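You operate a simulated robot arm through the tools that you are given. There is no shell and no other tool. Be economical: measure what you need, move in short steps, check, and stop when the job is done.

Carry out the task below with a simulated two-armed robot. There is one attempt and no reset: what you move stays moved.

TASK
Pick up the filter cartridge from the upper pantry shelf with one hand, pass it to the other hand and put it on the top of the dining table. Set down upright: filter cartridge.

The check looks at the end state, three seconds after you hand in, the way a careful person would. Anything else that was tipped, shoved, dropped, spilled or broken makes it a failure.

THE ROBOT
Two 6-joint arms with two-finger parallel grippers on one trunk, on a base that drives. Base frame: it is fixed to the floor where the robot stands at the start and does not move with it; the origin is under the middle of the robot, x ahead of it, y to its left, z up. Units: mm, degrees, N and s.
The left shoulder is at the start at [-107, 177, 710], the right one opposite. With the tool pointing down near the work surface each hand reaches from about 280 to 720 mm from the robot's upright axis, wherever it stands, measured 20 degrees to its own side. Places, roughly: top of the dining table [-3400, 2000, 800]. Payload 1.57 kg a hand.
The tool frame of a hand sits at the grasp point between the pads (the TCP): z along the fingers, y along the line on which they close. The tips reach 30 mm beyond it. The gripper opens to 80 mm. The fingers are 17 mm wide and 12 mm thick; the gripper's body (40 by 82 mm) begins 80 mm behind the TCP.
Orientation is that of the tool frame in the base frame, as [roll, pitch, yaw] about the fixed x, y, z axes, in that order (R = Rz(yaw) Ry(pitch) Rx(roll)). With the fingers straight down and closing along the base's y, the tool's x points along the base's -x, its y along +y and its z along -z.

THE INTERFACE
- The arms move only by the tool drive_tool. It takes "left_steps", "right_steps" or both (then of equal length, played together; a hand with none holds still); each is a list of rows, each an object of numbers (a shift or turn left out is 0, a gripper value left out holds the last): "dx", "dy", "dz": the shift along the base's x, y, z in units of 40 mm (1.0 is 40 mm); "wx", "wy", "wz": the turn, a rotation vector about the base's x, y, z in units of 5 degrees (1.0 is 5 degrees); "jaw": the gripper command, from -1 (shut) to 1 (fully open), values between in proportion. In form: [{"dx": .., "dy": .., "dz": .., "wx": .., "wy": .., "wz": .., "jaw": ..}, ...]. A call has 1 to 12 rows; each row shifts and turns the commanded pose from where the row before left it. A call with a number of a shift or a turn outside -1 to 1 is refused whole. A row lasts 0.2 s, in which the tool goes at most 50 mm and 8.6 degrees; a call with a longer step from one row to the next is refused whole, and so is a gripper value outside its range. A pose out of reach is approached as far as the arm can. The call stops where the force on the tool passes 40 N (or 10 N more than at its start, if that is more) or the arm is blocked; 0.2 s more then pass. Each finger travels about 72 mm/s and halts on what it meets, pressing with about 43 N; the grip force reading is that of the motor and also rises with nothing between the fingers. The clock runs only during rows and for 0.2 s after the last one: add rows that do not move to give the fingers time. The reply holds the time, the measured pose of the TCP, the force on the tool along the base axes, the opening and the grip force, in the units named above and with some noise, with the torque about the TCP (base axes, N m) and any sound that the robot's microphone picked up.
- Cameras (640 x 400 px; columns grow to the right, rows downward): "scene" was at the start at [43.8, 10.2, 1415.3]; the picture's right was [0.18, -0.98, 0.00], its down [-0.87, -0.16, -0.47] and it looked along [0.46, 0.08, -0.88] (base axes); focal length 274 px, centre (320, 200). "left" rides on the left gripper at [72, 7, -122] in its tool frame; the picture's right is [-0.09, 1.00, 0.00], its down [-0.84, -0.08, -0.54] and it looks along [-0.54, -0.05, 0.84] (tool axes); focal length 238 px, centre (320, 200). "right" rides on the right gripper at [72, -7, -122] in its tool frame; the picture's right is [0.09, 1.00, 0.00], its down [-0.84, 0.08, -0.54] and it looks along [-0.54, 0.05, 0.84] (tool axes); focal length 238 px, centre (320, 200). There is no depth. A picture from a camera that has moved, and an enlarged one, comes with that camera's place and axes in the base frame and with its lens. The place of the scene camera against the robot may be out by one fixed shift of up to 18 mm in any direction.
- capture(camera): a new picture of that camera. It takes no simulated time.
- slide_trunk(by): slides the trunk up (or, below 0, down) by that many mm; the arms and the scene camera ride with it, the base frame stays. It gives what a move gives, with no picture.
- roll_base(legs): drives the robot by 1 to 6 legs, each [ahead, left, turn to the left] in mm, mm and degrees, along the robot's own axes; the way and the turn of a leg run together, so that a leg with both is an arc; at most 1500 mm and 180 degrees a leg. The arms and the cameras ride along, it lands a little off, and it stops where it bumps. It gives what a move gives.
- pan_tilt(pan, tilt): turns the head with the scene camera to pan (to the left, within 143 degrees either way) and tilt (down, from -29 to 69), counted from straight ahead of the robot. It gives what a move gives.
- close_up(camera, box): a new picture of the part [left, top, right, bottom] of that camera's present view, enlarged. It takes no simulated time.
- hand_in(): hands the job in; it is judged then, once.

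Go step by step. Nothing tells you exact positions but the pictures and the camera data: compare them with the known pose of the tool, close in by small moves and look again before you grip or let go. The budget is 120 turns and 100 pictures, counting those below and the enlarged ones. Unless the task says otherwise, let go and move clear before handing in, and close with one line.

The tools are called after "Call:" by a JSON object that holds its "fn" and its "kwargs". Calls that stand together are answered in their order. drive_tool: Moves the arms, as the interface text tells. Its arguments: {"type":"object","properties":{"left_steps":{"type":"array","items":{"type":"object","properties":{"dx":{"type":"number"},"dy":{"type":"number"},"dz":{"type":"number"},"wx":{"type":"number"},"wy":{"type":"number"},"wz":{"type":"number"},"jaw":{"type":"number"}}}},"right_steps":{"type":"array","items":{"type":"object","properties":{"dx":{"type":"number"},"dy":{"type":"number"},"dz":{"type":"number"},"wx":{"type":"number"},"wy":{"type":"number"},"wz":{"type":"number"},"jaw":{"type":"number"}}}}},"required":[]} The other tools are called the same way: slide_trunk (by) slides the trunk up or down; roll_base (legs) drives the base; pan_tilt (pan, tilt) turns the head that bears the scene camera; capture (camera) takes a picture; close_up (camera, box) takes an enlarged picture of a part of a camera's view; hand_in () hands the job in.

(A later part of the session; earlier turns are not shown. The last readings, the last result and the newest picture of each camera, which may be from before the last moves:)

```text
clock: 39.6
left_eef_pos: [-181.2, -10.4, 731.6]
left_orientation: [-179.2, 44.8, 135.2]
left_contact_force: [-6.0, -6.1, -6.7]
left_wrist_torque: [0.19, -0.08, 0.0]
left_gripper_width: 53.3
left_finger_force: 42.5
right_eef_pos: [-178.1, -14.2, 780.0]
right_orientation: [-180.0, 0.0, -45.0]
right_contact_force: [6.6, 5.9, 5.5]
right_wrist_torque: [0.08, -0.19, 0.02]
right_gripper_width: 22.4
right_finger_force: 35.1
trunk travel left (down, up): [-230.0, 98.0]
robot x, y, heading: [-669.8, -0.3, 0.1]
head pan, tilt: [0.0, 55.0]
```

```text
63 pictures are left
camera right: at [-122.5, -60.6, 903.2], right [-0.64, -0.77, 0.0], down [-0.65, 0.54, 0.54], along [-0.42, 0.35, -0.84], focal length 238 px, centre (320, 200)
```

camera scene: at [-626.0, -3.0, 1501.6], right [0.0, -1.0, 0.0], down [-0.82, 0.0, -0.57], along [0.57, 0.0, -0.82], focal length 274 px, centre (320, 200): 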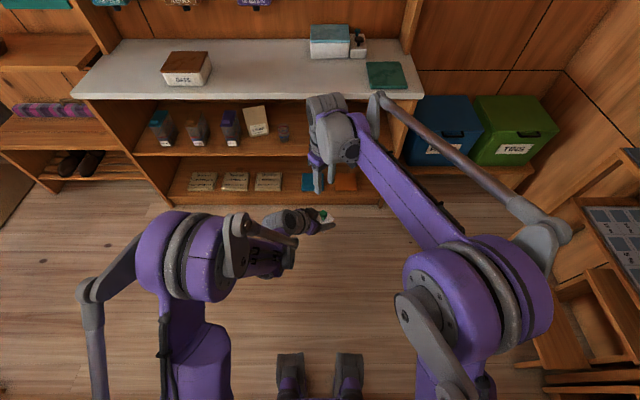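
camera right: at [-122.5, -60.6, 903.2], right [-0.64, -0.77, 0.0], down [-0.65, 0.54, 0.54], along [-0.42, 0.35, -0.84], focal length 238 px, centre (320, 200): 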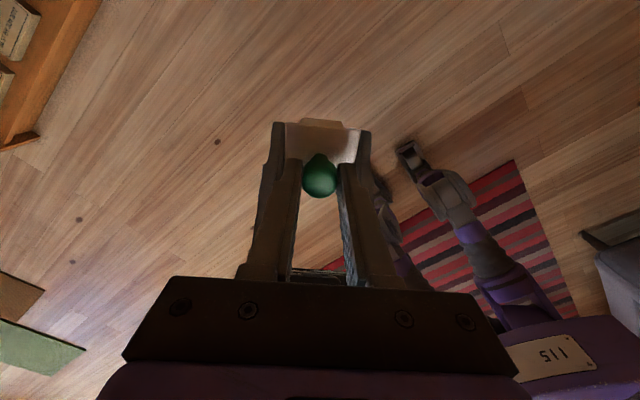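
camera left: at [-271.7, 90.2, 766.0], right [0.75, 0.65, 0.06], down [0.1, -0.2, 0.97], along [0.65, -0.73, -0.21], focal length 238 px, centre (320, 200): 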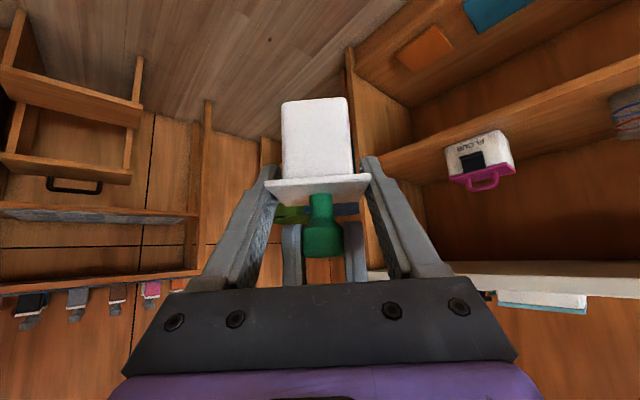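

Call:
{"fn": "drive_tool", "kwargs": {"right_steps": [{}, {}, {}]}}

Call:
{"fn": "close_up", "kwargs": {"camera": "right", "box": [220, 90, 420, 215]}}

```text
clock: 40.4
left_eef_pos: [-181.4, -10.4, 732.2]
left_orientation: [-179.2, 44.8, 135.2]
left_contact_force: [-10.7, -9.3, -8.0]
left_wrist_torque: [0.2, -0.21, -0.02]
left_gripper_width: 53.1
left_finger_force: 43.4
right_eef_pos: [-178.4, -14.5, 780.8]
right_orientation: [-179.9, 0.0, -45.0]
right_contact_force: [10.9, 9.2, 6.9]
right_wrist_torque: [0.27, -0.29, -0.05]
right_gripper_width: 22.5
right_finger_force: 34.5
trunk travel left (down, up): [-230.0, 98.0]
robot x, y, heading: [-672.8, -0.5, -0.0]
head pan, tilt: [0.0, 55.0]
```

```text
3.20 times, centred on (320, 152) of right
camera zoom: at [-122.5, -60.6, 903.2], right [-0.64, -0.77, 0.0], down [-0.65, 0.54, 0.54], along [-0.42, 0.35, -0.84], focal length 763 px, centre (320, 352)
```

zoom: 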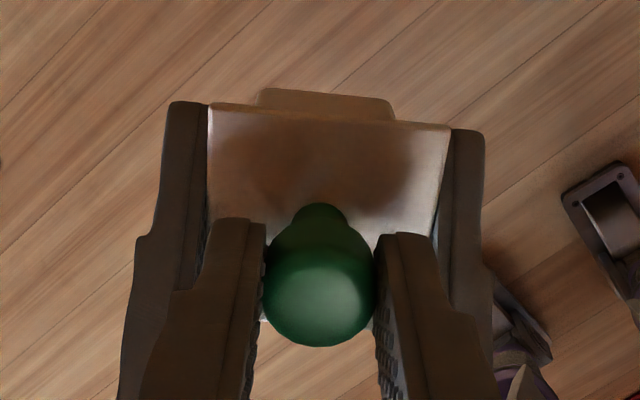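

Both hands grip; I'll relieve the small lateral preload (~14 N) before opening the left.

Call:
{"fn": "drive_tool", "kwargs": {"right_steps": [{"dx": 0.03, "dy": 0.03, "dz": 0.02}, {}, {}]}}

```text
clock: 41.2
left_eef_pos: [-180.3, -9.6, 733.5]
left_orientation: [-179.3, 45.0, 135.5]
left_contact_force: [-4.1, -3.7, 17.6]
left_wrist_torque: [0.04, -0.11, 0.02]
left_gripper_width: 53.0
left_finger_force: 42.9
right_eef_pos: [-177.5, -12.7, 781.6]
right_orientation: [180.0, -0.1, -45.0]
right_contact_force: [3.6, 3.5, -18.5]
right_wrist_torque: [0.06, -0.12, -0.01]
right_gripper_width: 22.5
right_finger_force: 34.9
trunk travel left (down, up): [-230.0, 98.0]
robot x, y, heading: [-672.0, -1.2, -0.1]
head pan, tilt: [0.0, 55.0]
```

Call:
{"fn": "drive_tool", "kwargs": {"right_steps": [{"dx": 0.015, "dy": 0.015, "dz": -0.014}, {}, {}]}}

```text
clock: 42.0
left_eef_pos: [-179.2, -9.9, 732.7]
left_orientation: [-179.3, 44.9, 135.3]
left_contact_force: [3.5, 3.0, 28.1]
left_wrist_torque: [-0.13, 0.0, 0.01]
left_gripper_width: 53.1
left_finger_force: 43.4
right_eef_pos: [-177.6, -13.4, 780.5]
right_orientation: [179.9, 0.0, -45.2]
right_contact_force: [-2.9, -3.4, -29.1]
right_wrist_torque: [-0.05, 0.04, 0.0]
right_gripper_width: 22.6
right_finger_force: 35.3
trunk travel left (down, up): [-230.0, 98.0]
robot x, y, heading: [-670.4, -1.4, -0.1]
head pan, tilt: [0.0, 55.0]
```

Call:
{"fn": "drive_tool", "kwargs": {"right_steps": [{"dx": -0.008, "dy": -0.008, "dz": -0.03}, {}]}}

```text
clock: 42.6
left_eef_pos: [-180.4, -9.6, 731.5]
left_orientation: [-179.4, 44.7, 135.2]
left_contact_force: [7.3, 9.7, 1.8]
left_wrist_torque: [-0.37, 0.07, 0.05]
left_gripper_width: 53.1
left_finger_force: 43.0
right_eef_pos: [-178.1, -12.6, 779.0]
right_orientation: [179.9, 0.0, -45.0]
right_contact_force: [-7.3, -9.3, -2.1]
right_wrist_torque: [-0.1, 0.27, 0.0]
right_gripper_width: 22.5
right_finger_force: 35.4
trunk travel left (down, up): [-230.0, 98.0]
robot x, y, heading: [-674.9, -5.0, -0.1]
head pan, tilt: [0.0, 55.0]
```

Forces are low; now open the left hand.

Call:
{"fn": "drive_tool", "kwargs": {"left_steps": [{}, {"jaw": 0.5}, {"jaw": 1}, {}, {}], "right_steps": [{"dx": -0.02, "dy": -0.02}, {}, {}, {}, {}]}}

Call:
{"fn": "capture", "kwargs": {"camera": "left"}}

Call:
{"fn": "close_up", "kwargs": {"camera": "right", "box": [220, 90, 420, 215]}}

```text
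clock: 43.8
left_eef_pos: [-180.1, -10.7, 731.7]
left_orientation: [-179.3, 44.8, 135.3]
left_contact_force: [0.5, 0.3, -0.1]
left_wrist_torque: [-0.01, 0.01, 0.0]
left_gripper_width: 79.9
left_finger_force: 0.1
right_eef_pos: [-178.5, -14.1, 780.6]
right_orientation: [179.9, 0.0, -45.0]
right_contact_force: [-1.0, -0.4, 0.6]
right_wrist_torque: [-0.01, 0.01, -0.01]
right_gripper_width: 22.3
right_finger_force: 35.9
trunk travel left (down, up): [-230.0, 98.0]
robot x, y, heading: [-672.7, 1.0, -0.3]
head pan, tilt: [0.0, 55.0]
```

```text
61 pictures are left
camera left: at [-271.4, 90.5, 766.0], right [0.75, 0.66, 0.06], down [0.1, -0.2, 0.98], along [0.65, -0.73, -0.21], focal length 238 px, centre (320, 200)
```

left: 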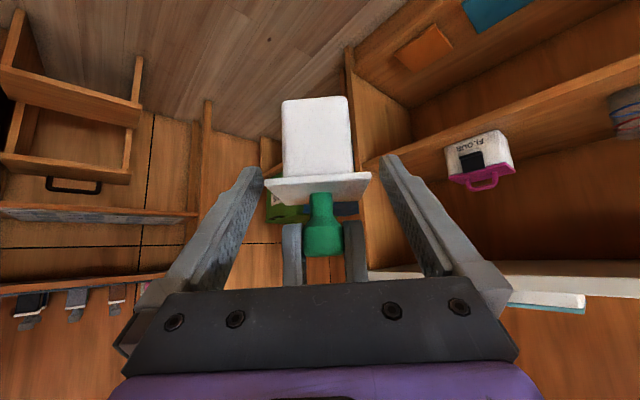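

```text
3.20 times, centred on (320, 152) of right
camera zoom: at [-122.1, -59.7, 902.9], right [-0.64, -0.77, 0.0], down [-0.65, 0.54, 0.54], along [-0.42, 0.35, -0.84], focal length 763 px, centre (320, 352)
```

zoom: 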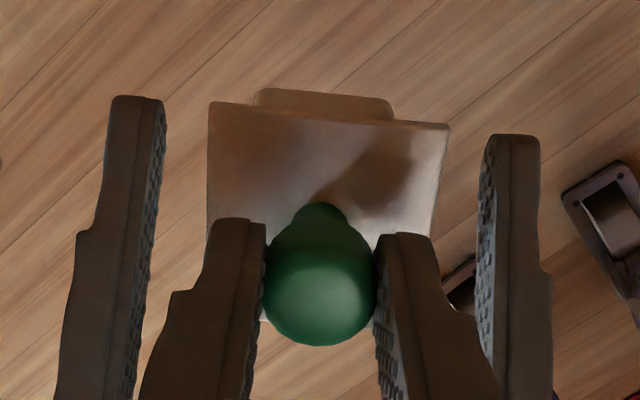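

The right hand holds the cartridge alone. Withdraw the left hand backward, then look toward the table.

Call:
{"fn": "drive_tool", "kwargs": {"left_steps": [{"dx": -0.5, "dy": 0.5}, {"dx": -0.5, "dy": 0.5}, {"dx": -0.6, "dy": 0.6}, {"dx": -0.6, "dy": 0.6}, {"dx": -0.3, "dy": 0.6}, {"dy": 0.6}, {}]}}

Call:
{"fn": "pan_tilt", "kwargs": {"pan": 140, "tilt": 20}}

Call:
{"fn": "capture", "kwargs": {"camera": "scene"}}

Call:
{"fn": "capture", "kwargs": {"camera": "left"}}

```text
clock: 45.4
left_eef_pos: [-280.5, 123.0, 732.0]
left_orientation: [-179.3, 44.8, 135.1]
left_contact_force: [0.1, -0.2, -0.1]
left_wrist_torque: [-0.01, 0.02, 0.0]
left_gripper_width: 79.9
left_finger_force: 0.0
right_eef_pos: [-178.2, -14.0, 779.8]
right_orientation: [-179.9, -0.1, -45.1]
right_contact_force: [-0.2, 0.7, 0.7]
right_wrist_torque: [-0.02, -0.01, -0.03]
right_gripper_width: 22.5
right_finger_force: 35.1
trunk travel left (down, up): [-230.0, 98.0]
robot x, y, heading: [-672.1, -0.5, -0.0]
head pan, tilt: [0.0, 55.0]
```

```text
clock: 47.6
left_eef_pos: [-281.1, 123.4, 733.6]
left_orientation: [-179.2, 44.8, 135.3]
left_contact_force: [-0.6, -0.1, -0.2]
left_wrist_torque: [-0.02, -0.03, 0.03]
left_gripper_width: 80.2
left_finger_force: 0.0
right_eef_pos: [-177.4, -14.2, 780.0]
right_orientation: [-180.0, 0.0, -45.0]
right_contact_force: [0.5, -0.5, 0.0]
right_wrist_torque: [-0.03, -0.03, 0.0]
right_gripper_width: 22.4
right_finger_force: 34.7
trunk travel left (down, up): [-230.0, 98.0]
robot x, y, heading: [-670.7, -4.6, -0.1]
head pan, tilt: [140.0, 20.0]
```

```text
59 pictures are left
camera scene: at [-769.8, 56.8, 1553.7], right [0.64, 0.77, 0.0], down [0.26, -0.22, -0.94], along [-0.72, 0.6, -0.34], focal length 274 px, centre (320, 200)
```

scene: 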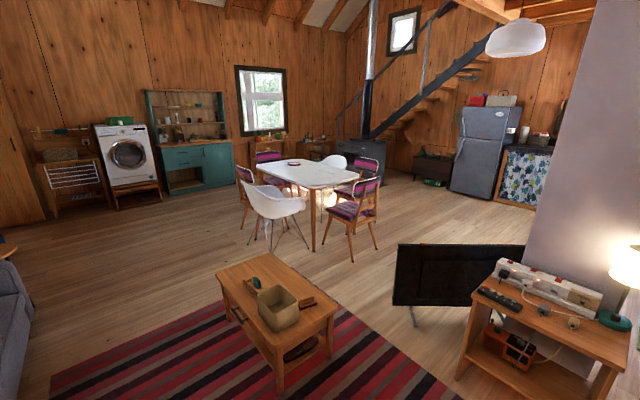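

```text
58 pictures are left
camera left: at [-371.6, 224.7, 767.5], right [0.75, 0.66, 0.06], down [0.1, -0.2, 0.98], along [0.65, -0.73, -0.21], focal length 238 px, centre (320, 200)
```

left: 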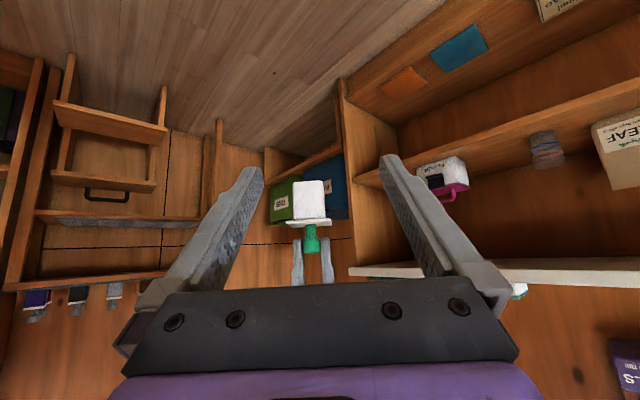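

Call:
{"fn": "close_up", "kwargs": {"camera": "scene", "box": [200, 130, 420, 268]}}

```text
2.90 times, centred on (310, 199) of scene
camera zoom: at [-769.8, 56.8, 1553.7], right [0.64, 0.77, 0.0], down [0.26, -0.22, -0.94], along [-0.72, 0.6, -0.34], focal length 793 px, centre (349, 203)
```

zoom: 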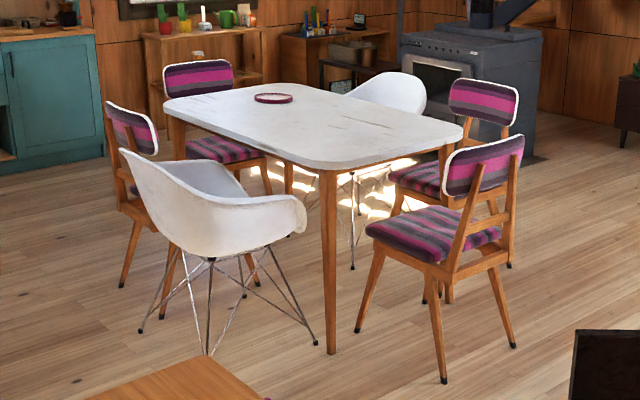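

The table's near corner is about [-2660, 1540]; there's open room there between the white chair and the end chair, reached between the coffee table and the TV. I'll raise/retract both hands, raise the trunk, and turn on the spot.

Call:
{"fn": "drive_tool", "kwargs": {"left_steps": [{"dz": 0.6}, {"dz": 0.6}, {"dz": 0.6}, {"dz": 0.6}, {"dz": 0.6}, {"dy": 0.4, "dx": -0.3}, {}], "right_steps": [{"dz": 0.5, "dy": -0.4}, {"dz": 0.5, "dx": -0.4, "dy": -0.5}, {"dz": 0.5, "dx": -0.6, "dy": -0.5}, {"dz": 0.5, "dx": -0.6, "dy": -0.5}, {"dz": 0.3, "dx": -0.6, "dy": -0.5}, {}, {}]}}

Call:
{"fn": "slide_trunk", "kwargs": {"by": 90}}

Call:
{"fn": "roll_base", "kwargs": {"legs": [[0, 0, 122]]}}

Call:
{"fn": "pan_tilt", "kwargs": {"pan": 0, "tilt": 35}}

Call:
{"fn": "capture", "kwargs": {"camera": "scene"}}

Call:
{"fn": "capture", "kwargs": {"camera": "right"}}

```text
clock: 49.2
left_eef_pos: [-294.1, 141.7, 851.4]
left_orientation: [-179.3, 45.0, 135.1]
left_contact_force: [0.3, 0.2, -0.2]
left_wrist_torque: [-0.01, 0.02, 0.03]
left_gripper_width: 80.0
left_finger_force: 0.1
right_eef_pos: [-265.7, -106.4, 873.3]
right_orientation: [180.0, 0.1, -45.0]
right_contact_force: [-1.1, 0.6, -0.6]
right_wrist_torque: [-0.01, -0.01, -0.05]
right_gripper_width: 22.2
right_finger_force: 35.5
trunk travel left (down, up): [-230.0, 98.0]
robot x, y, heading: [-673.8, -2.3, 0.1]
head pan, tilt: [140.0, 20.0]
```

```text
clock: 50.4
left_eef_pos: [-295.1, 141.2, 940.9]
left_orientation: [-179.3, 44.8, 135.1]
left_contact_force: [-0.3, 0.3, -0.4]
left_wrist_torque: [0.05, 0.0, -0.03]
left_gripper_width: 79.9
left_finger_force: 0.2
right_eef_pos: [-266.4, -108.8, 961.6]
right_orientation: [180.0, 0.0, -45.0]
right_contact_force: [0.4, -0.2, -1.0]
right_wrist_torque: [0.0, -0.06, 0.01]
right_gripper_width: 22.5
right_finger_force: 35.2
trunk travel left (down, up): [-320.0, 8.0]
robot x, y, heading: [-671.2, -1.6, 0.3]
head pan, tilt: [140.0, 20.0]
```

```text
clock: 56.0
left_eef_pos: [-1006.6, 226.0, 941.7]
left_orientation: [-179.3, 44.9, -99.7]
left_contact_force: [0.8, -0.3, -0.1]
left_wrist_torque: [-0.02, -0.01, 0.02]
left_gripper_width: 79.9
left_finger_force: 0.0
right_eef_pos: [-816.7, 393.3, 963.4]
right_orientation: [180.0, 0.0, 79.7]
right_contact_force: [0.2, -0.3, -0.6]
right_wrist_torque: [0.01, -0.02, -0.02]
right_gripper_width: 22.8
right_finger_force: 35.2
trunk travel left (down, up): [-320.0, 8.0]
robot x, y, heading: [-670.8, -0.4, 124.8]
head pan, tilt: [140.0, 20.0]
```

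```text
clock: 58.3
left_eef_pos: [-1006.5, 227.7, 942.0]
left_orientation: [-179.4, 44.9, -99.8]
left_contact_force: [-1.4, -1.6, -0.4]
left_wrist_torque: [0.0, -0.03, -0.05]
left_gripper_width: 80.1
left_finger_force: 0.0
right_eef_pos: [-815.3, 392.9, 961.4]
right_orientation: [180.0, 0.0, 79.9]
right_contact_force: [-0.5, -0.4, -0.6]
right_wrist_torque: [0.01, 0.0, -0.01]
right_gripper_width: 22.3
right_finger_force: 35.1
trunk travel left (down, up): [-320.0, 8.0]
robot x, y, heading: [-674.0, 2.1, 124.8]
head pan, tilt: [0.0, 35.0]
```

```text
56 pictures are left
camera scene: at [-684.4, 33.8, 1625.7], right [0.82, 0.57, 0.0], down [0.33, -0.47, -0.82], along [-0.47, 0.67, -0.57], focal length 274 px, centre (320, 200)
```

scene: 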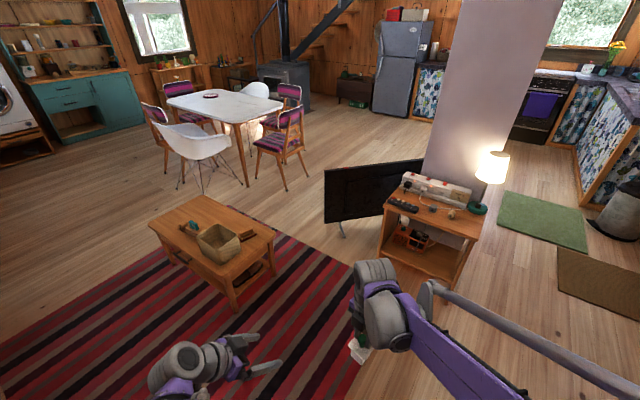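

```text
55 pictures are left
camera right: at [-809.4, 465.3, 1085.3], right [1.0, -0.08, 0.0], down [-0.07, -0.84, 0.54], along [-0.05, -0.54, -0.84], focal length 238 px, centre (320, 200)
```

right: 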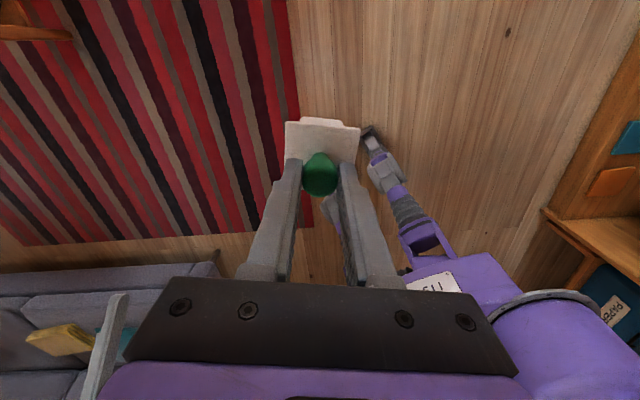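

Path is clear toward [-1420, 1200]. Drive most of it, then look again.

Call:
{"fn": "roll_base", "kwargs": {"legs": [[1100, -56, 0]]}}

Call:
{"fn": "pan_tilt", "kwargs": {"pan": 15, "tilt": 45}}

Call:
{"fn": "capture", "kwargs": {"camera": "scene"}}

```text
clock: 63.9
left_eef_pos: [-1615.4, 1141.8, 942.9]
left_orientation: [-179.3, 44.8, -97.8]
left_contact_force: [1.6, -1.3, 1.0]
left_wrist_torque: [0.04, -0.01, 0.01]
left_gripper_width: 80.1
left_finger_force: 0.1
right_eef_pos: [-1430.1, 1314.8, 962.0]
right_orientation: [180.0, 0.0, 81.9]
right_contact_force: [-0.6, -0.3, -0.6]
right_wrist_torque: [0.02, 0.02, -0.02]
right_gripper_width: 22.5
right_finger_force: 35.1
trunk travel left (down, up): [-320.0, 8.0]
robot x, y, heading: [-1275.4, 921.8, 126.8]
head pan, tilt: [0.0, 35.0]
```

```text
clock: 64.7
left_eef_pos: [-1614.3, 1140.8, 943.2]
left_orientation: [-179.3, 44.9, -97.9]
left_contact_force: [0.2, 0.3, 0.0]
left_wrist_torque: [0.0, -0.01, 0.0]
left_gripper_width: 80.0
left_finger_force: 0.0
right_eef_pos: [-1431.5, 1314.6, 961.5]
right_orientation: [-180.0, 0.0, 81.7]
right_contact_force: [0.1, -0.5, -0.3]
right_wrist_torque: [0.02, 0.0, -0.01]
right_gripper_width: 22.5
right_finger_force: 35.6
trunk travel left (down, up): [-320.0, 8.0]
robot x, y, heading: [-1270.6, 927.1, 126.9]
head pan, tilt: [15.0, 45.0]
```

```text
54 pictures are left
camera scene: at [-1298.0, 939.2, 1610.9], right [0.62, 0.79, 0.0], down [0.56, -0.44, -0.71], along [-0.56, 0.44, -0.71], focal length 274 px, centre (320, 200)
```

scene: 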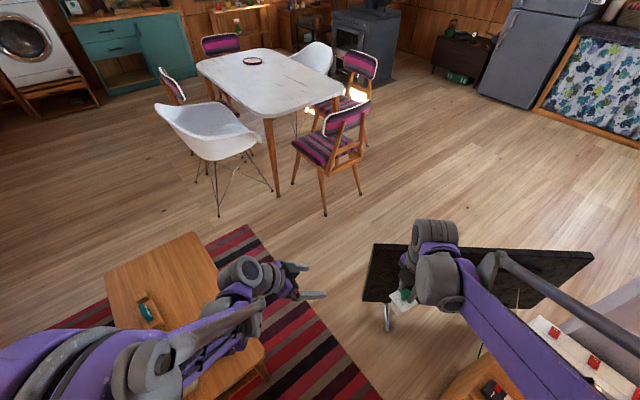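

Table corner refined to ≈[-2690, 1630]. The corridor between coffee table (y<984) and TV (y>1570) is about 585 mm, so I'll check my own base width first.

Call:
{"fn": "pan_tilt", "kwargs": {"pan": 60, "tilt": 69}}

Call:
{"fn": "capture", "kwargs": {"camera": "scene"}}

Call:
{"fn": "pan_tilt", "kwargs": {"pan": -15, "tilt": 69}}

Call:
{"fn": "capture", "kwargs": {"camera": "scene"}}

Call:
{"fn": "capture", "kwargs": {"camera": "right"}}

```text
clock: 65.8
left_eef_pos: [-1615.4, 1141.1, 941.2]
left_orientation: [-179.3, 44.9, -97.9]
left_contact_force: [0.8, -0.4, -0.1]
left_wrist_torque: [0.0, 0.01, -0.01]
left_gripper_width: 79.9
left_finger_force: 0.1
right_eef_pos: [-1430.9, 1314.0, 962.8]
right_orientation: [-180.0, 0.0, 81.9]
right_contact_force: [0.1, 0.5, -0.7]
right_wrist_torque: [-0.01, 0.01, 0.0]
right_gripper_width: 22.7
right_finger_force: 34.8
trunk travel left (down, up): [-320.0, 8.0]
robot x, y, heading: [-1272.4, 924.7, 126.5]
head pan, tilt: [60.0, 68.8]
```

```text
53 pictures are left
camera scene: at [-1289.6, 882.3, 1582.0], right [-0.12, 0.99, 0.0], down [0.93, 0.11, -0.36], along [-0.36, -0.04, -0.93], focal length 274 px, centre (320, 200)
```

scene: 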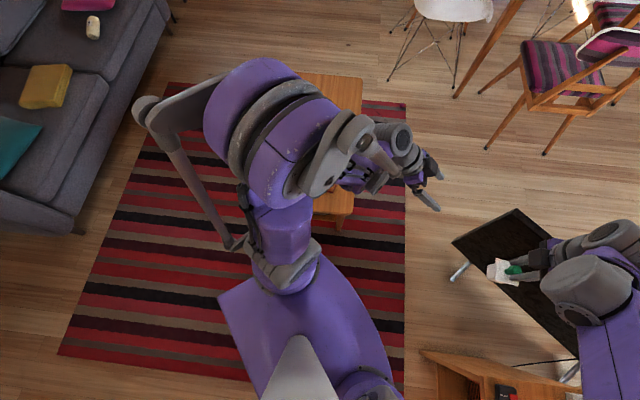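

```text
clock: 67.3
left_eef_pos: [-1614.9, 1141.9, 942.4]
left_orientation: [-179.3, 44.9, -97.9]
left_contact_force: [0.5, 0.7, -0.1]
left_wrist_torque: [0.03, -0.02, -0.01]
left_gripper_width: 79.9
left_finger_force: 0.0
right_eef_pos: [-1430.5, 1315.0, 964.4]
right_orientation: [-179.9, 0.0, 81.7]
right_contact_force: [0.6, -1.1, -0.3]
right_wrist_torque: [0.02, -0.04, -0.01]
right_gripper_width: 22.3
right_finger_force: 34.9
trunk travel left (down, up): [-320.0, 8.0]
robot x, y, heading: [-1273.4, 927.4, 126.8]
head pan, tilt: [-15.0, 68.8]
```

```text
52 pictures are left
camera scene: at [-1254.9, 940.8, 1582.0], right [0.93, 0.37, 0.0], down [0.35, -0.86, -0.36], along [-0.14, 0.34, -0.93], focal length 274 px, centre (320, 200)
```

scene: 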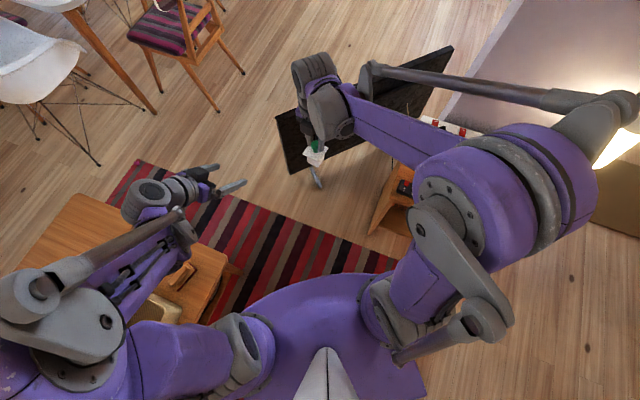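

```text
51 pictures are left
camera right: at [-1426.8, 1386.7, 1085.3], right [1.0, -0.05, 0.0], down [-0.04, -0.84, 0.54], along [-0.03, -0.54, -0.84], focal length 238 px, centre (320, 200)
```

right: 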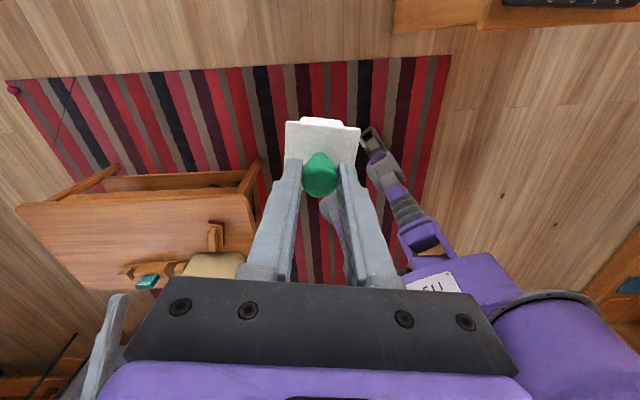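

The base is compact (wheels roughly ±120–150 mm), so the corridor is wide enough. Proceed to [-1450, 1250], then [-1800, 1300].

Call:
{"fn": "roll_base", "kwargs": {"legs": [[365, 51, 0], [0, 0, 33]]}}

Call:
{"fn": "pan_tilt", "kwargs": {"pan": 0, "tilt": 50}}

Call:
{"fn": "capture", "kwargs": {"camera": "scene"}}

```text
clock: 71.3
left_eef_pos: [-1936.3, 1186.8, 942.9]
left_orientation: [-179.3, 44.9, -65.0]
left_contact_force: [0.3, 0.4, -0.1]
left_wrist_torque: [0.03, 0.02, 0.01]
left_gripper_width: 80.3
left_finger_force: 0.0
right_eef_pos: [-1876.4, 1432.2, 962.1]
right_orientation: [179.9, 0.0, 114.7]
right_contact_force: [0.0, -0.1, -0.5]
right_wrist_torque: [-0.02, 0.02, 0.03]
right_gripper_width: 22.5
right_finger_force: 35.0
trunk travel left (down, up): [-320.0, 8.0]
robot x, y, heading: [-1531.0, 1190.5, 159.8]
head pan, tilt: [-15.0, 68.8]
```

```text
clock: 72.1
left_eef_pos: [-1937.0, 1186.4, 941.8]
left_orientation: [-179.3, 44.7, -65.1]
left_contact_force: [-0.6, -0.4, -0.5]
left_wrist_torque: [0.03, 0.03, 0.01]
left_gripper_width: 80.1
left_finger_force: 0.1
right_eef_pos: [-1876.0, 1431.8, 961.4]
right_orientation: [179.9, 0.0, 114.7]
right_contact_force: [0.2, 0.2, -0.5]
right_wrist_torque: [0.03, 0.01, 0.0]
right_gripper_width: 22.1
right_finger_force: 35.3
trunk travel left (down, up): [-320.0, 8.0]
robot x, y, heading: [-1535.3, 1189.1, 159.4]
head pan, tilt: [0.0, 50.0]
```

```text
50 pictures are left
camera scene: at [-1551.2, 1200.4, 1603.9], right [0.35, 0.94, 0.0], down [0.72, -0.27, -0.64], along [-0.6, 0.22, -0.77], focal length 274 px, centre (320, 200)
```

scene: 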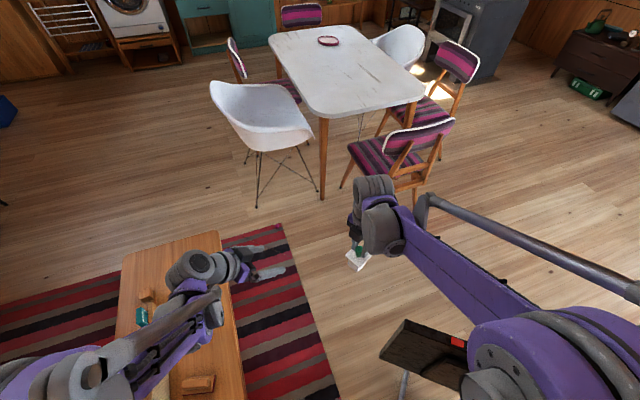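

I'm at [-1535, 1189]; the corner at ≈[-2690, 1620] is consistent. Drive toward [-2330, 1390].

Call:
{"fn": "roll_base", "kwargs": {"legs": [[740, 84, 0]]}}

Call:
{"fn": "pan_tilt", "kwargs": {"pan": -5, "tilt": 60}}

Call:
{"fn": "capture", "kwargs": {"camera": "scene"}}

```text
clock: 76.2
left_eef_pos: [-2663.9, 1374.8, 941.7]
left_orientation: [-179.3, 44.8, -65.6]
left_contact_force: [-0.1, 0.3, -0.2]
left_wrist_torque: [0.03, -0.03, -0.01]
left_gripper_width: 79.9
left_finger_force: 0.2
right_eef_pos: [-2601.8, 1618.9, 962.6]
right_orientation: [-179.9, -0.1, 114.2]
right_contact_force: [0.1, 0.3, -0.9]
right_wrist_torque: [0.0, -0.02, -0.03]
right_gripper_width: 22.1
right_finger_force: 34.5
trunk travel left (down, up): [-320.0, 8.0]
robot x, y, heading: [-2260.3, 1369.8, 159.2]
head pan, tilt: [0.0, 50.0]
```

```text
clock: 76.9
left_eef_pos: [-2664.9, 1375.3, 942.1]
left_orientation: [-179.2, 44.8, -65.4]
left_contact_force: [-0.4, -1.2, 0.6]
left_wrist_torque: [-0.03, -0.02, 0.03]
left_gripper_width: 80.0
left_finger_force: 0.1
right_eef_pos: [-2602.0, 1618.6, 962.0]
right_orientation: [180.0, -0.1, 114.2]
right_contact_force: [0.7, -0.6, -0.4]
right_wrist_torque: [-0.02, 0.03, -0.02]
right_gripper_width: 22.2
right_finger_force: 34.3
trunk travel left (down, up): [-320.0, 8.0]
robot x, y, heading: [-2260.0, 1374.8, 159.1]
head pan, tilt: [-5.0, 60.0]
```

```text
49 pictures are left
camera scene: at [-2266.4, 1386.4, 1591.4], right [0.44, 0.9, 0.0], down [0.78, -0.38, -0.5], along [-0.45, 0.22, -0.87], focal length 274 px, centre (320, 200)
```

scene: 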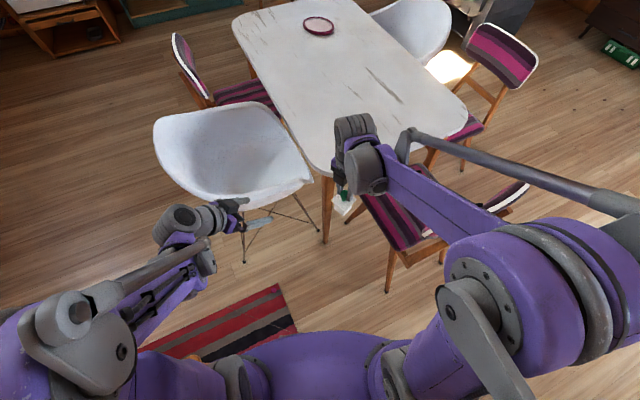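

Comparing views, the table top appears nearer z≈745 with its corner about [-2790, 1655]. I'll move in another ~145 mm and then reach with the right hand over the corner at safe height.

Call:
{"fn": "roll_base", "kwargs": {"legs": [[146, -17, 0]]}}

Call:
{"fn": "capture", "kwargs": {"camera": "scene"}}

Call:
{"fn": "capture", "kwargs": {"camera": "right"}}

```text
clock: 78.2
left_eef_pos: [-2792.2, 1439.4, 942.7]
left_orientation: [-179.3, 44.8, -65.4]
left_contact_force: [0.2, -0.3, -0.5]
left_wrist_torque: [-0.02, -0.02, -0.04]
left_gripper_width: 80.0
left_finger_force: 0.1
right_eef_pos: [-2730.9, 1684.4, 961.4]
right_orientation: [180.0, 0.1, 114.3]
right_contact_force: [-0.1, 0.5, -0.1]
right_wrist_torque: [-0.03, -0.01, 0.0]
right_gripper_width: 22.5
right_finger_force: 35.3
trunk travel left (down, up): [-320.0, 8.0]
robot x, y, heading: [-2388.2, 1436.8, 159.3]
head pan, tilt: [-5.0, 60.0]
```

```text
48 pictures are left
camera scene: at [-2394.5, 1452.8, 1591.1], right [0.43, 0.9, 0.0], down [0.78, -0.38, -0.5], along [-0.45, 0.22, -0.87], focal length 274 px, centre (320, 200)
```

scene: 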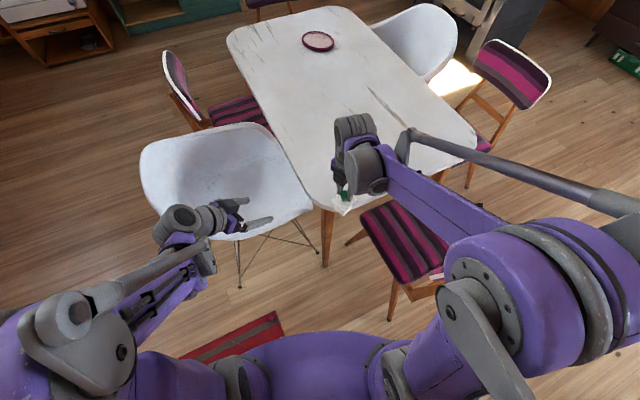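

```text
47 pictures are left
camera right: at [-2765.2, 1748.0, 1085.0], right [0.87, 0.49, 0.0], down [0.41, -0.73, 0.54], along [0.27, -0.47, -0.84], focal length 238 px, centre (320, 200)
```

right: 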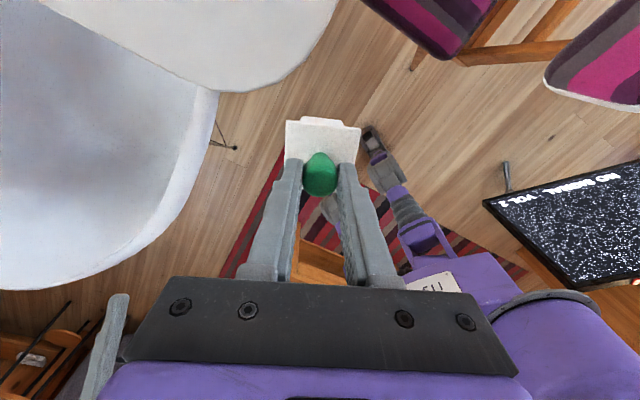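

The right-wrist view puts the table's edges at x≈-2777 and y≈1625. I'll move the cartridge over [-2890, 1745].

Call:
{"fn": "drive_tool", "kwargs": {"right_steps": [{"dx": -0.6, "dy": 0.25}, {"dx": -0.7, "dy": 0.25}, {"dx": -0.7, "dy": 0.25}, {"dx": -0.7, "dy": 0.25}, {"dx": -0.7, "dy": 0.25}, {"dx": -0.58, "dy": 0.25}, {}, {}]}}

Call:
{"fn": "capture", "kwargs": {"camera": "scene"}}

Call:
{"fn": "capture", "kwargs": {"camera": "right"}}

```text
clock: 80.0
left_eef_pos: [-2793.5, 1440.9, 940.9]
left_orientation: [-179.3, 44.8, -65.5]
left_contact_force: [0.0, -0.6, -0.2]
left_wrist_torque: [0.0, 0.03, 0.02]
left_gripper_width: 80.0
left_finger_force: 0.1
right_eef_pos: [-2888.9, 1746.7, 960.6]
right_orientation: [-180.0, 0.0, 114.3]
right_contact_force: [0.1, 0.4, -1.1]
right_wrist_torque: [0.0, 0.02, 0.02]
right_gripper_width: 22.3
right_finger_force: 34.8
trunk travel left (down, up): [-320.0, 8.0]
robot x, y, heading: [-2387.2, 1444.4, 159.3]
head pan, tilt: [-5.0, 60.0]
```

```text
46 pictures are left
camera scene: at [-2395.5, 1453.2, 1591.4], right [0.43, 0.9, 0.0], down [0.78, -0.38, -0.5], along [-0.45, 0.22, -0.87], focal length 274 px, centre (320, 200)
```

scene: 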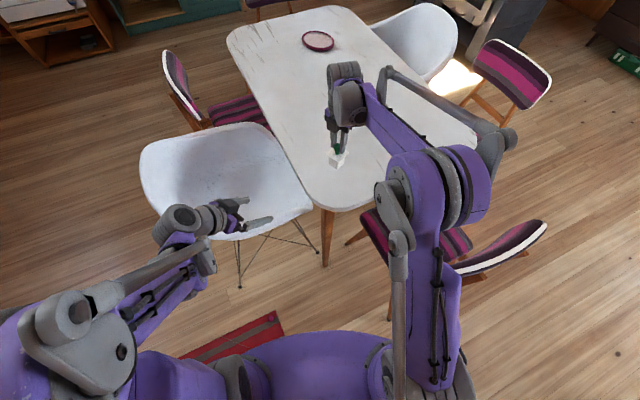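

```text
45 pictures are left
camera right: at [-2924.2, 1809.4, 1084.9], right [0.87, 0.49, 0.0], down [0.41, -0.73, 0.54], along [0.27, -0.47, -0.84], focal length 238 px, centre (320, 200)
```

right: 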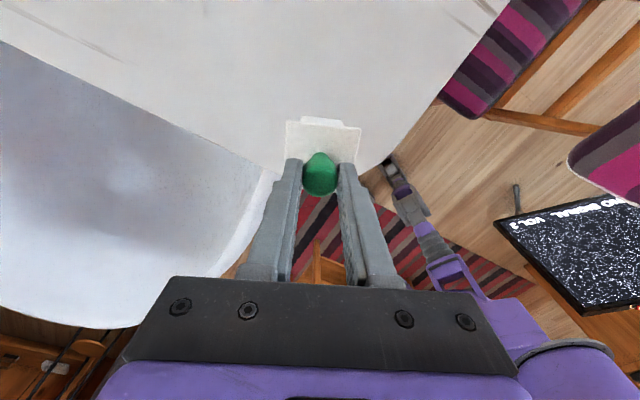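

Object is over the corner region. I'll lower to bottom ≈ 825 and check height visually.

Call:
{"fn": "drive_tool", "kwargs": {"right_steps": [{"dz": -0.3}, {"dz": -0.3}, {"dz": -0.3}, {}]}}

Call:
{"fn": "close_up", "kwargs": {"camera": "scene", "box": [280, 120, 400, 195]}}

Call:
{"fn": "capture", "kwargs": {"camera": "left"}}

Call:
{"fn": "capture", "kwargs": {"camera": "right"}}

```text
clock: 81.0
left_eef_pos: [-2794.0, 1439.8, 940.2]
left_orientation: [-179.2, 44.8, -65.5]
left_contact_force: [-0.1, 0.7, -0.6]
left_wrist_torque: [0.0, 0.0, 0.0]
left_gripper_width: 80.0
left_finger_force: 0.1
right_eef_pos: [-2889.4, 1744.5, 927.2]
right_orientation: [-179.9, -0.1, 114.3]
right_contact_force: [0.4, -0.6, -0.3]
right_wrist_torque: [0.02, 0.0, 0.01]
right_gripper_width: 22.2
right_finger_force: 35.5
trunk travel left (down, up): [-320.0, 8.0]
robot x, y, heading: [-2390.3, 1438.8, 159.1]
head pan, tilt: [-5.0, 60.0]
```

```text
5.33 times, centred on (340, 158) of scene
camera zoom: at [-2395.3, 1453.1, 1591.4], right [0.43, 0.9, 0.0], down [0.78, -0.38, -0.5], along [-0.45, 0.22, -0.87], focal length 1459 px, centre (213, 427)
```

zoom: 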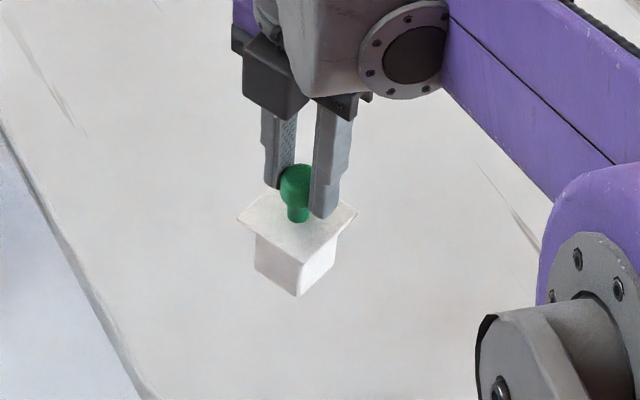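

```text
43 pictures are left
camera left: at [-2743.2, 1312.0, 976.1], right [-0.94, -0.35, 0.06], down [-0.02, 0.22, 0.98], along [-0.35, 0.91, -0.21], focal length 238 px, centre (320, 200)
```

left: 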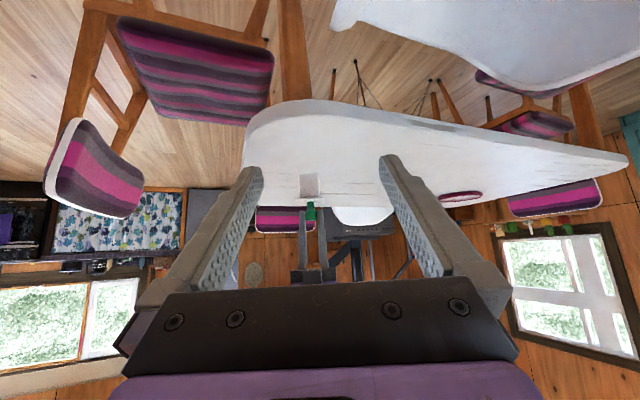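

```text
42 pictures are left
camera right: at [-2925.2, 1807.4, 1049.9], right [0.87, 0.49, 0.0], down [0.41, -0.73, 0.54], along [0.27, -0.47, -0.84], focal length 238 px, centre (320, 200)
```

right: 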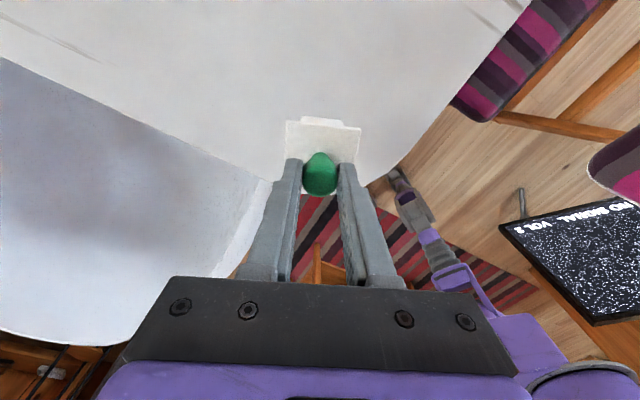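

Call:
{"fn": "drive_tool", "kwargs": {"right_steps": [{"dz": -0.2}, {"dz": -0.2}, {"dz": -0.1}, {"dz": -0.05}, {"dz": -0.05}, {"dz": -0.05}, {"dz": -0.05}, {"dz": -0.05}, {"dz": -0.05}, {"dz": -0.05}, {}]}}

Call:
{"fn": "close_up", "kwargs": {"camera": "left", "box": [250, 90, 378, 220]}}

```text
clock: 83.4
left_eef_pos: [-2793.7, 1440.9, 941.7]
left_orientation: [-179.3, 44.8, -65.5]
left_contact_force: [0.0, -0.2, 0.3]
left_wrist_torque: [0.01, 0.01, -0.04]
left_gripper_width: 79.9
left_finger_force: 0.1
right_eef_pos: [-2888.8, 1745.0, 891.0]
right_orientation: [-179.9, 0.0, 114.3]
right_contact_force: [-0.5, 1.1, -0.7]
right_wrist_torque: [0.0, -0.01, -0.01]
right_gripper_width: 22.2
right_finger_force: 34.9
trunk travel left (down, up): [-320.0, 8.0]
robot x, y, heading: [-2388.8, 1437.9, 159.0]
head pan, tilt: [-5.0, 60.0]
```

```text
3.08 times, centred on (314, 155) of left
camera zoom: at [-2743.3, 1312.0, 976.1], right [-0.94, -0.35, 0.06], down [-0.02, 0.22, 0.98], along [-0.35, 0.91, -0.21], focal length 733 px, centre (338, 338)
```

zoom: 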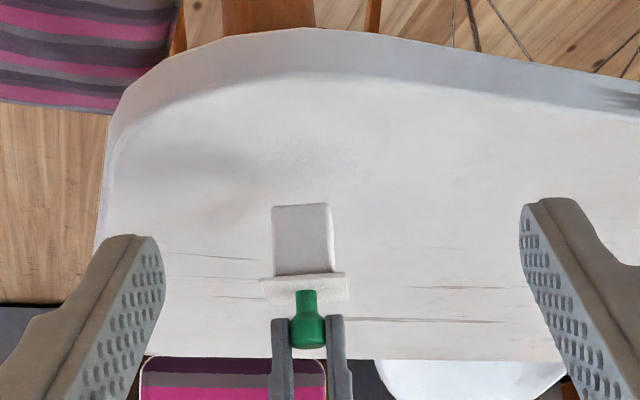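

Call:
{"fn": "drive_tool", "kwargs": {"right_steps": [{"dz": -0.05}, {"dz": -0.05}, {"dz": -0.05}, {"dz": -0.05}, {"dz": -0.05}, {"dz": -0.05}, {"dz": -0.05}, {"dz": -0.05}, {}]}}

Call:
{"fn": "close_up", "kwargs": {"camera": "left", "box": [250, 90, 378, 220]}}

```text
clock: 85.4
left_eef_pos: [-2793.5, 1440.7, 942.7]
left_orientation: [-179.3, 44.8, -65.4]
left_contact_force: [-0.3, -0.4, 1.1]
left_wrist_torque: [0.01, 0.0, 0.01]
left_gripper_width: 80.0
left_finger_force: 0.0
right_eef_pos: [-2890.1, 1745.5, 877.8]
right_orientation: [180.0, -0.1, 114.5]
right_contact_force: [0.0, 0.3, -0.7]
right_wrist_torque: [-0.01, 0.01, -0.02]
right_gripper_width: 22.3
right_finger_force: 35.4
trunk travel left (down, up): [-320.0, 8.0]
robot x, y, heading: [-2388.1, 1439.6, 159.2]
head pan, tilt: [-5.0, 60.0]
```

```text
3.08 times, centred on (314, 155) of left
camera zoom: at [-2743.3, 1312.0, 976.1], right [-0.94, -0.35, 0.06], down [-0.02, 0.22, 0.98], along [-0.35, 0.91, -0.21], focal length 733 px, centre (338, 338)
```

zoom: 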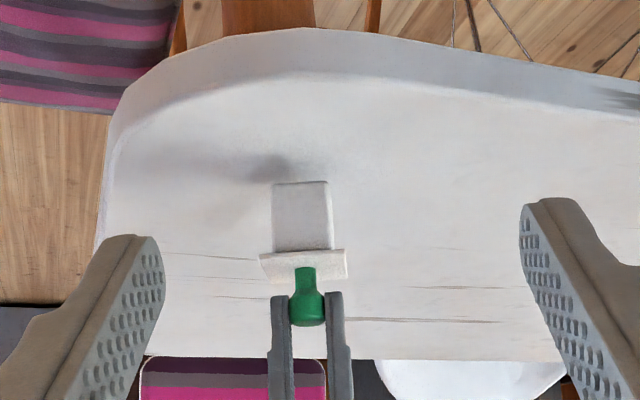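

A contact shadow has appeared just under the body; about 10 mm to go. Lowering in 1 mm rows.

Call:
{"fn": "drive_tool", "kwargs": {"right_steps": [{"dz": -0.04}, {"dz": -0.04}, {"dz": -0.03}, {"dz": -0.03}, {"dz": -0.03}, {}]}}

Call:
{"fn": "close_up", "kwargs": {"camera": "left", "box": [250, 90, 378, 220]}}

```text
clock: 86.8
left_eef_pos: [-2792.5, 1439.5, 942.8]
left_orientation: [-179.3, 44.8, -65.4]
left_contact_force: [0.1, 0.6, -0.6]
left_wrist_torque: [0.0, 0.01, 0.04]
left_gripper_width: 79.9
left_finger_force: 0.1
right_eef_pos: [-2889.4, 1746.0, 869.8]
right_orientation: [180.0, 0.0, 114.3]
right_contact_force: [0.0, 0.3, -0.2]
right_wrist_torque: [0.02, -0.04, -0.02]
right_gripper_width: 22.5
right_finger_force: 35.1
trunk travel left (down, up): [-320.0, 8.0]
robot x, y, heading: [-2387.4, 1441.7, 159.4]
head pan, tilt: [-5.0, 60.0]
```

```text
3.08 times, centred on (314, 155) of left
camera zoom: at [-2743.2, 1312.0, 976.1], right [-0.94, -0.35, 0.06], down [-0.02, 0.22, 0.98], along [-0.35, 0.91, -0.21], focal length 733 px, centre (338, 338)
```

zoom: 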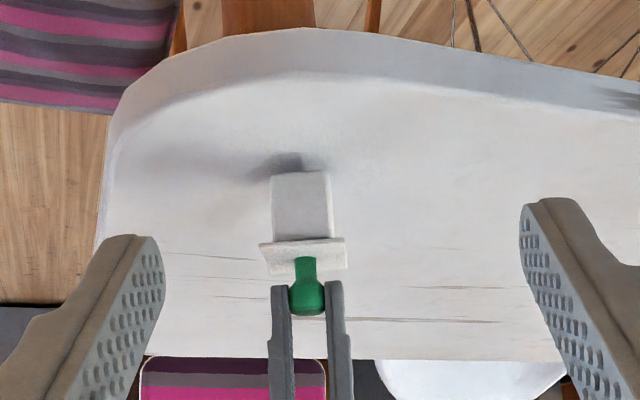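

Call:
{"fn": "drive_tool", "kwargs": {"right_steps": [{"dz": -0.03}, {"dz": -0.03}, {"dz": -0.025}, {"dz": -0.025}, {}]}}

Call:
{"fn": "close_up", "kwargs": {"camera": "left", "box": [250, 90, 378, 220]}}

```text
clock: 88.0
left_eef_pos: [-2794.0, 1442.1, 941.7]
left_orientation: [-179.2, 44.8, -65.4]
left_contact_force: [-0.3, 0.0, -0.6]
left_wrist_torque: [0.01, -0.02, 0.01]
left_gripper_width: 79.9
left_finger_force: 0.0
right_eef_pos: [-2889.7, 1743.8, 864.0]
right_orientation: [-180.0, -0.1, 114.3]
right_contact_force: [-0.5, -0.1, -0.4]
right_wrist_torque: [0.0, 0.0, 0.0]
right_gripper_width: 22.6
right_finger_force: 34.9
trunk travel left (down, up): [-320.0, 8.0]
robot x, y, heading: [-2389.4, 1443.1, 159.3]
head pan, tilt: [-5.0, 60.0]
```

```text
3.08 times, centred on (314, 155) of left
camera zoom: at [-2743.3, 1312.0, 976.1], right [-0.94, -0.35, 0.06], down [-0.02, 0.22, 0.98], along [-0.35, 0.91, -0.21], focal length 733 px, centre (338, 338)
```

zoom: 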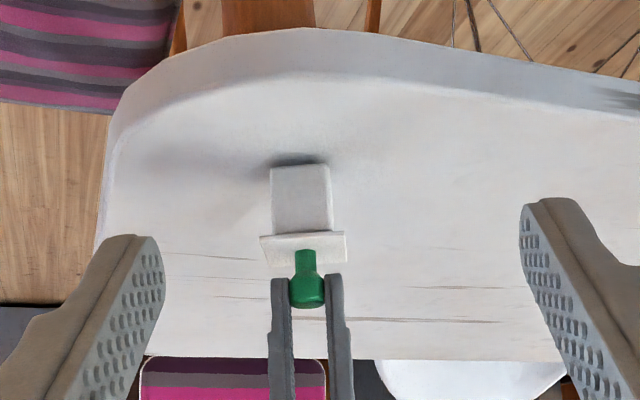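

Very near contact now (shadow hugging the base). Continue with ~0.7 mm rows and watch the force.

Call:
{"fn": "drive_tool", "kwargs": {"right_steps": [{"dz": -0.02}, {"dz": -0.02}, {"dz": -0.02}, {"dz": -0.02}, {}]}}

```text
clock: 89.2
left_eef_pos: [-2792.8, 1441.7, 942.0]
left_orientation: [-179.3, 44.8, -65.4]
left_contact_force: [0.1, 0.0, 0.3]
left_wrist_torque: [0.02, 0.01, -0.01]
left_gripper_width: 80.1
left_finger_force: 0.0
right_eef_pos: [-2890.6, 1745.5, 862.8]
right_orientation: [180.0, -0.1, 114.3]
right_contact_force: [-0.4, 0.2, -1.1]
right_wrist_torque: [-0.04, 0.01, 0.0]
right_gripper_width: 22.3
right_finger_force: 35.2
trunk travel left (down, up): [-320.0, 8.0]
robot x, y, heading: [-2389.7, 1440.6, 159.2]
head pan, tilt: [-5.0, 60.0]
```

Call:
{"fn": "drive_tool", "kwargs": {"right_steps": [{"dz": -0.02}, {"dz": -0.02}, {"dz": -0.02}, {}]}}

Call:
{"fn": "close_up", "kwargs": {"camera": "left", "box": [250, 90, 378, 220]}}

```text
clock: 90.2
left_eef_pos: [-2792.9, 1440.6, 942.1]
left_orientation: [-179.3, 44.9, -65.5]
left_contact_force: [0.5, -0.1, 0.1]
left_wrist_torque: [0.02, 0.02, -0.02]
left_gripper_width: 79.8
left_finger_force: 0.0
right_eef_pos: [-2891.0, 1745.0, 859.8]
right_orientation: [180.0, 0.0, 114.4]
right_contact_force: [1.0, -1.4, 3.5]
right_wrist_torque: [0.01, -0.07, -0.03]
right_gripper_width: 22.2
right_finger_force: 35.1
trunk travel left (down, up): [-320.0, 8.0]
robot x, y, heading: [-2390.4, 1441.1, 159.4]
head pan, tilt: [-5.0, 60.0]
```

```text
3.08 times, centred on (314, 155) of left
camera zoom: at [-2743.0, 1311.8, 976.2], right [-0.94, -0.35, 0.06], down [-0.02, 0.22, 0.98], along [-0.35, 0.91, -0.21], focal length 733 px, centre (338, 338)
```

zoom: 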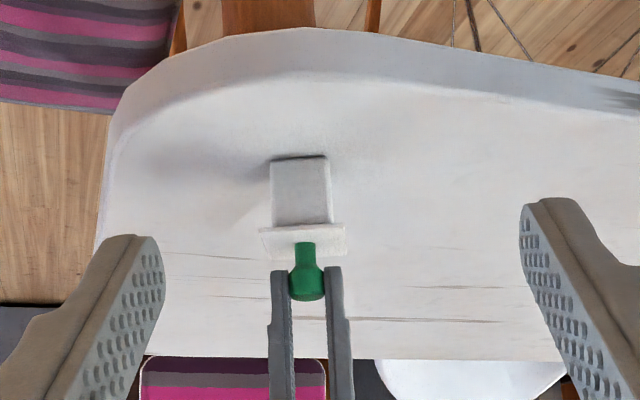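

Contact registered (3.5 N). One more small press, then check.

Call:
{"fn": "drive_tool", "kwargs": {"right_steps": [{"dz": -0.015}, {}, {}]}}

```text
clock: 91.0
left_eef_pos: [-2792.3, 1441.4, 941.9]
left_orientation: [-179.4, 44.9, -65.5]
left_contact_force: [0.5, 0.3, 0.0]
left_wrist_torque: [0.04, 0.01, 0.01]
left_gripper_width: 80.2
left_finger_force: 0.0
right_eef_pos: [-2889.5, 1745.9, 858.9]
right_orientation: [-179.9, 0.0, 114.2]
right_contact_force: [0.4, 0.7, 11.0]
right_wrist_torque: [0.14, 0.07, 0.01]
right_gripper_width: 22.1
right_finger_force: 35.1
trunk travel left (down, up): [-320.0, 8.0]
robot x, y, heading: [-2390.7, 1441.0, 159.4]
head pan, tilt: [-5.0, 60.0]
```

Seated with 11 N. Open the right hand gently and check before rising.

Call:
{"fn": "drive_tool", "kwargs": {"right_steps": [{"jaw": -0.3}, {"jaw": -0.1}, {"jaw": 0.1}, {}, {}]}}

Call:
{"fn": "close_up", "kwargs": {"camera": "left", "box": [250, 90, 378, 220]}}

Call:
{"fn": "close_up", "kwargs": {"camera": "right", "box": [220, 90, 420, 215]}}

```text
clock: 92.2
left_eef_pos: [-2792.6, 1440.2, 940.8]
left_orientation: [-179.3, 44.8, -65.4]
left_contact_force: [-0.2, 0.7, 0.4]
left_wrist_torque: [-0.02, -0.03, -0.03]
left_gripper_width: 79.8
left_finger_force: 0.2
right_eef_pos: [-2890.8, 1744.3, 858.4]
right_orientation: [179.9, 0.1, 114.3]
right_contact_force: [-1.0, 0.3, -0.1]
right_wrist_torque: [0.0, 0.0, 0.0]
right_gripper_width: 44.0
right_finger_force: 0.1
trunk travel left (down, up): [-320.0, 8.0]
robot x, y, heading: [-2389.4, 1439.8, 159.6]
head pan, tilt: [-5.0, 60.0]
```

```text
3.08 times, centred on (314, 155) of left
camera zoom: at [-2743.2, 1312.0, 976.1], right [-0.94, -0.35, 0.06], down [-0.02, 0.22, 0.98], along [-0.35, 0.91, -0.21], focal length 733 px, centre (338, 338)
```

zoom: 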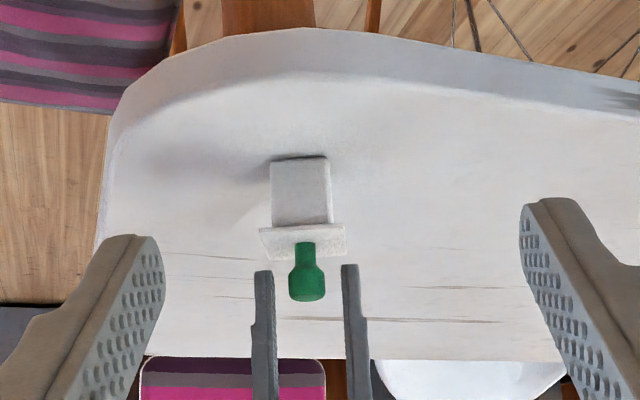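

```text
3.20 times, centred on (320, 152) of right
camera zoom: at [-2926.3, 1808.3, 982.2], right [0.87, 0.49, 0.0], down [0.41, -0.73, 0.54], along [0.27, -0.47, -0.84], focal length 763 px, centre (320, 352)
```

zoom: 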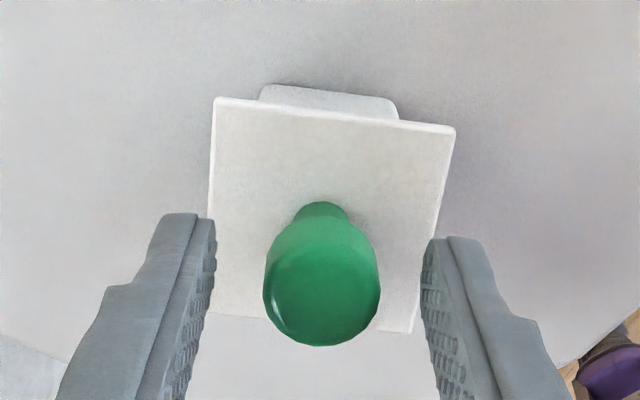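

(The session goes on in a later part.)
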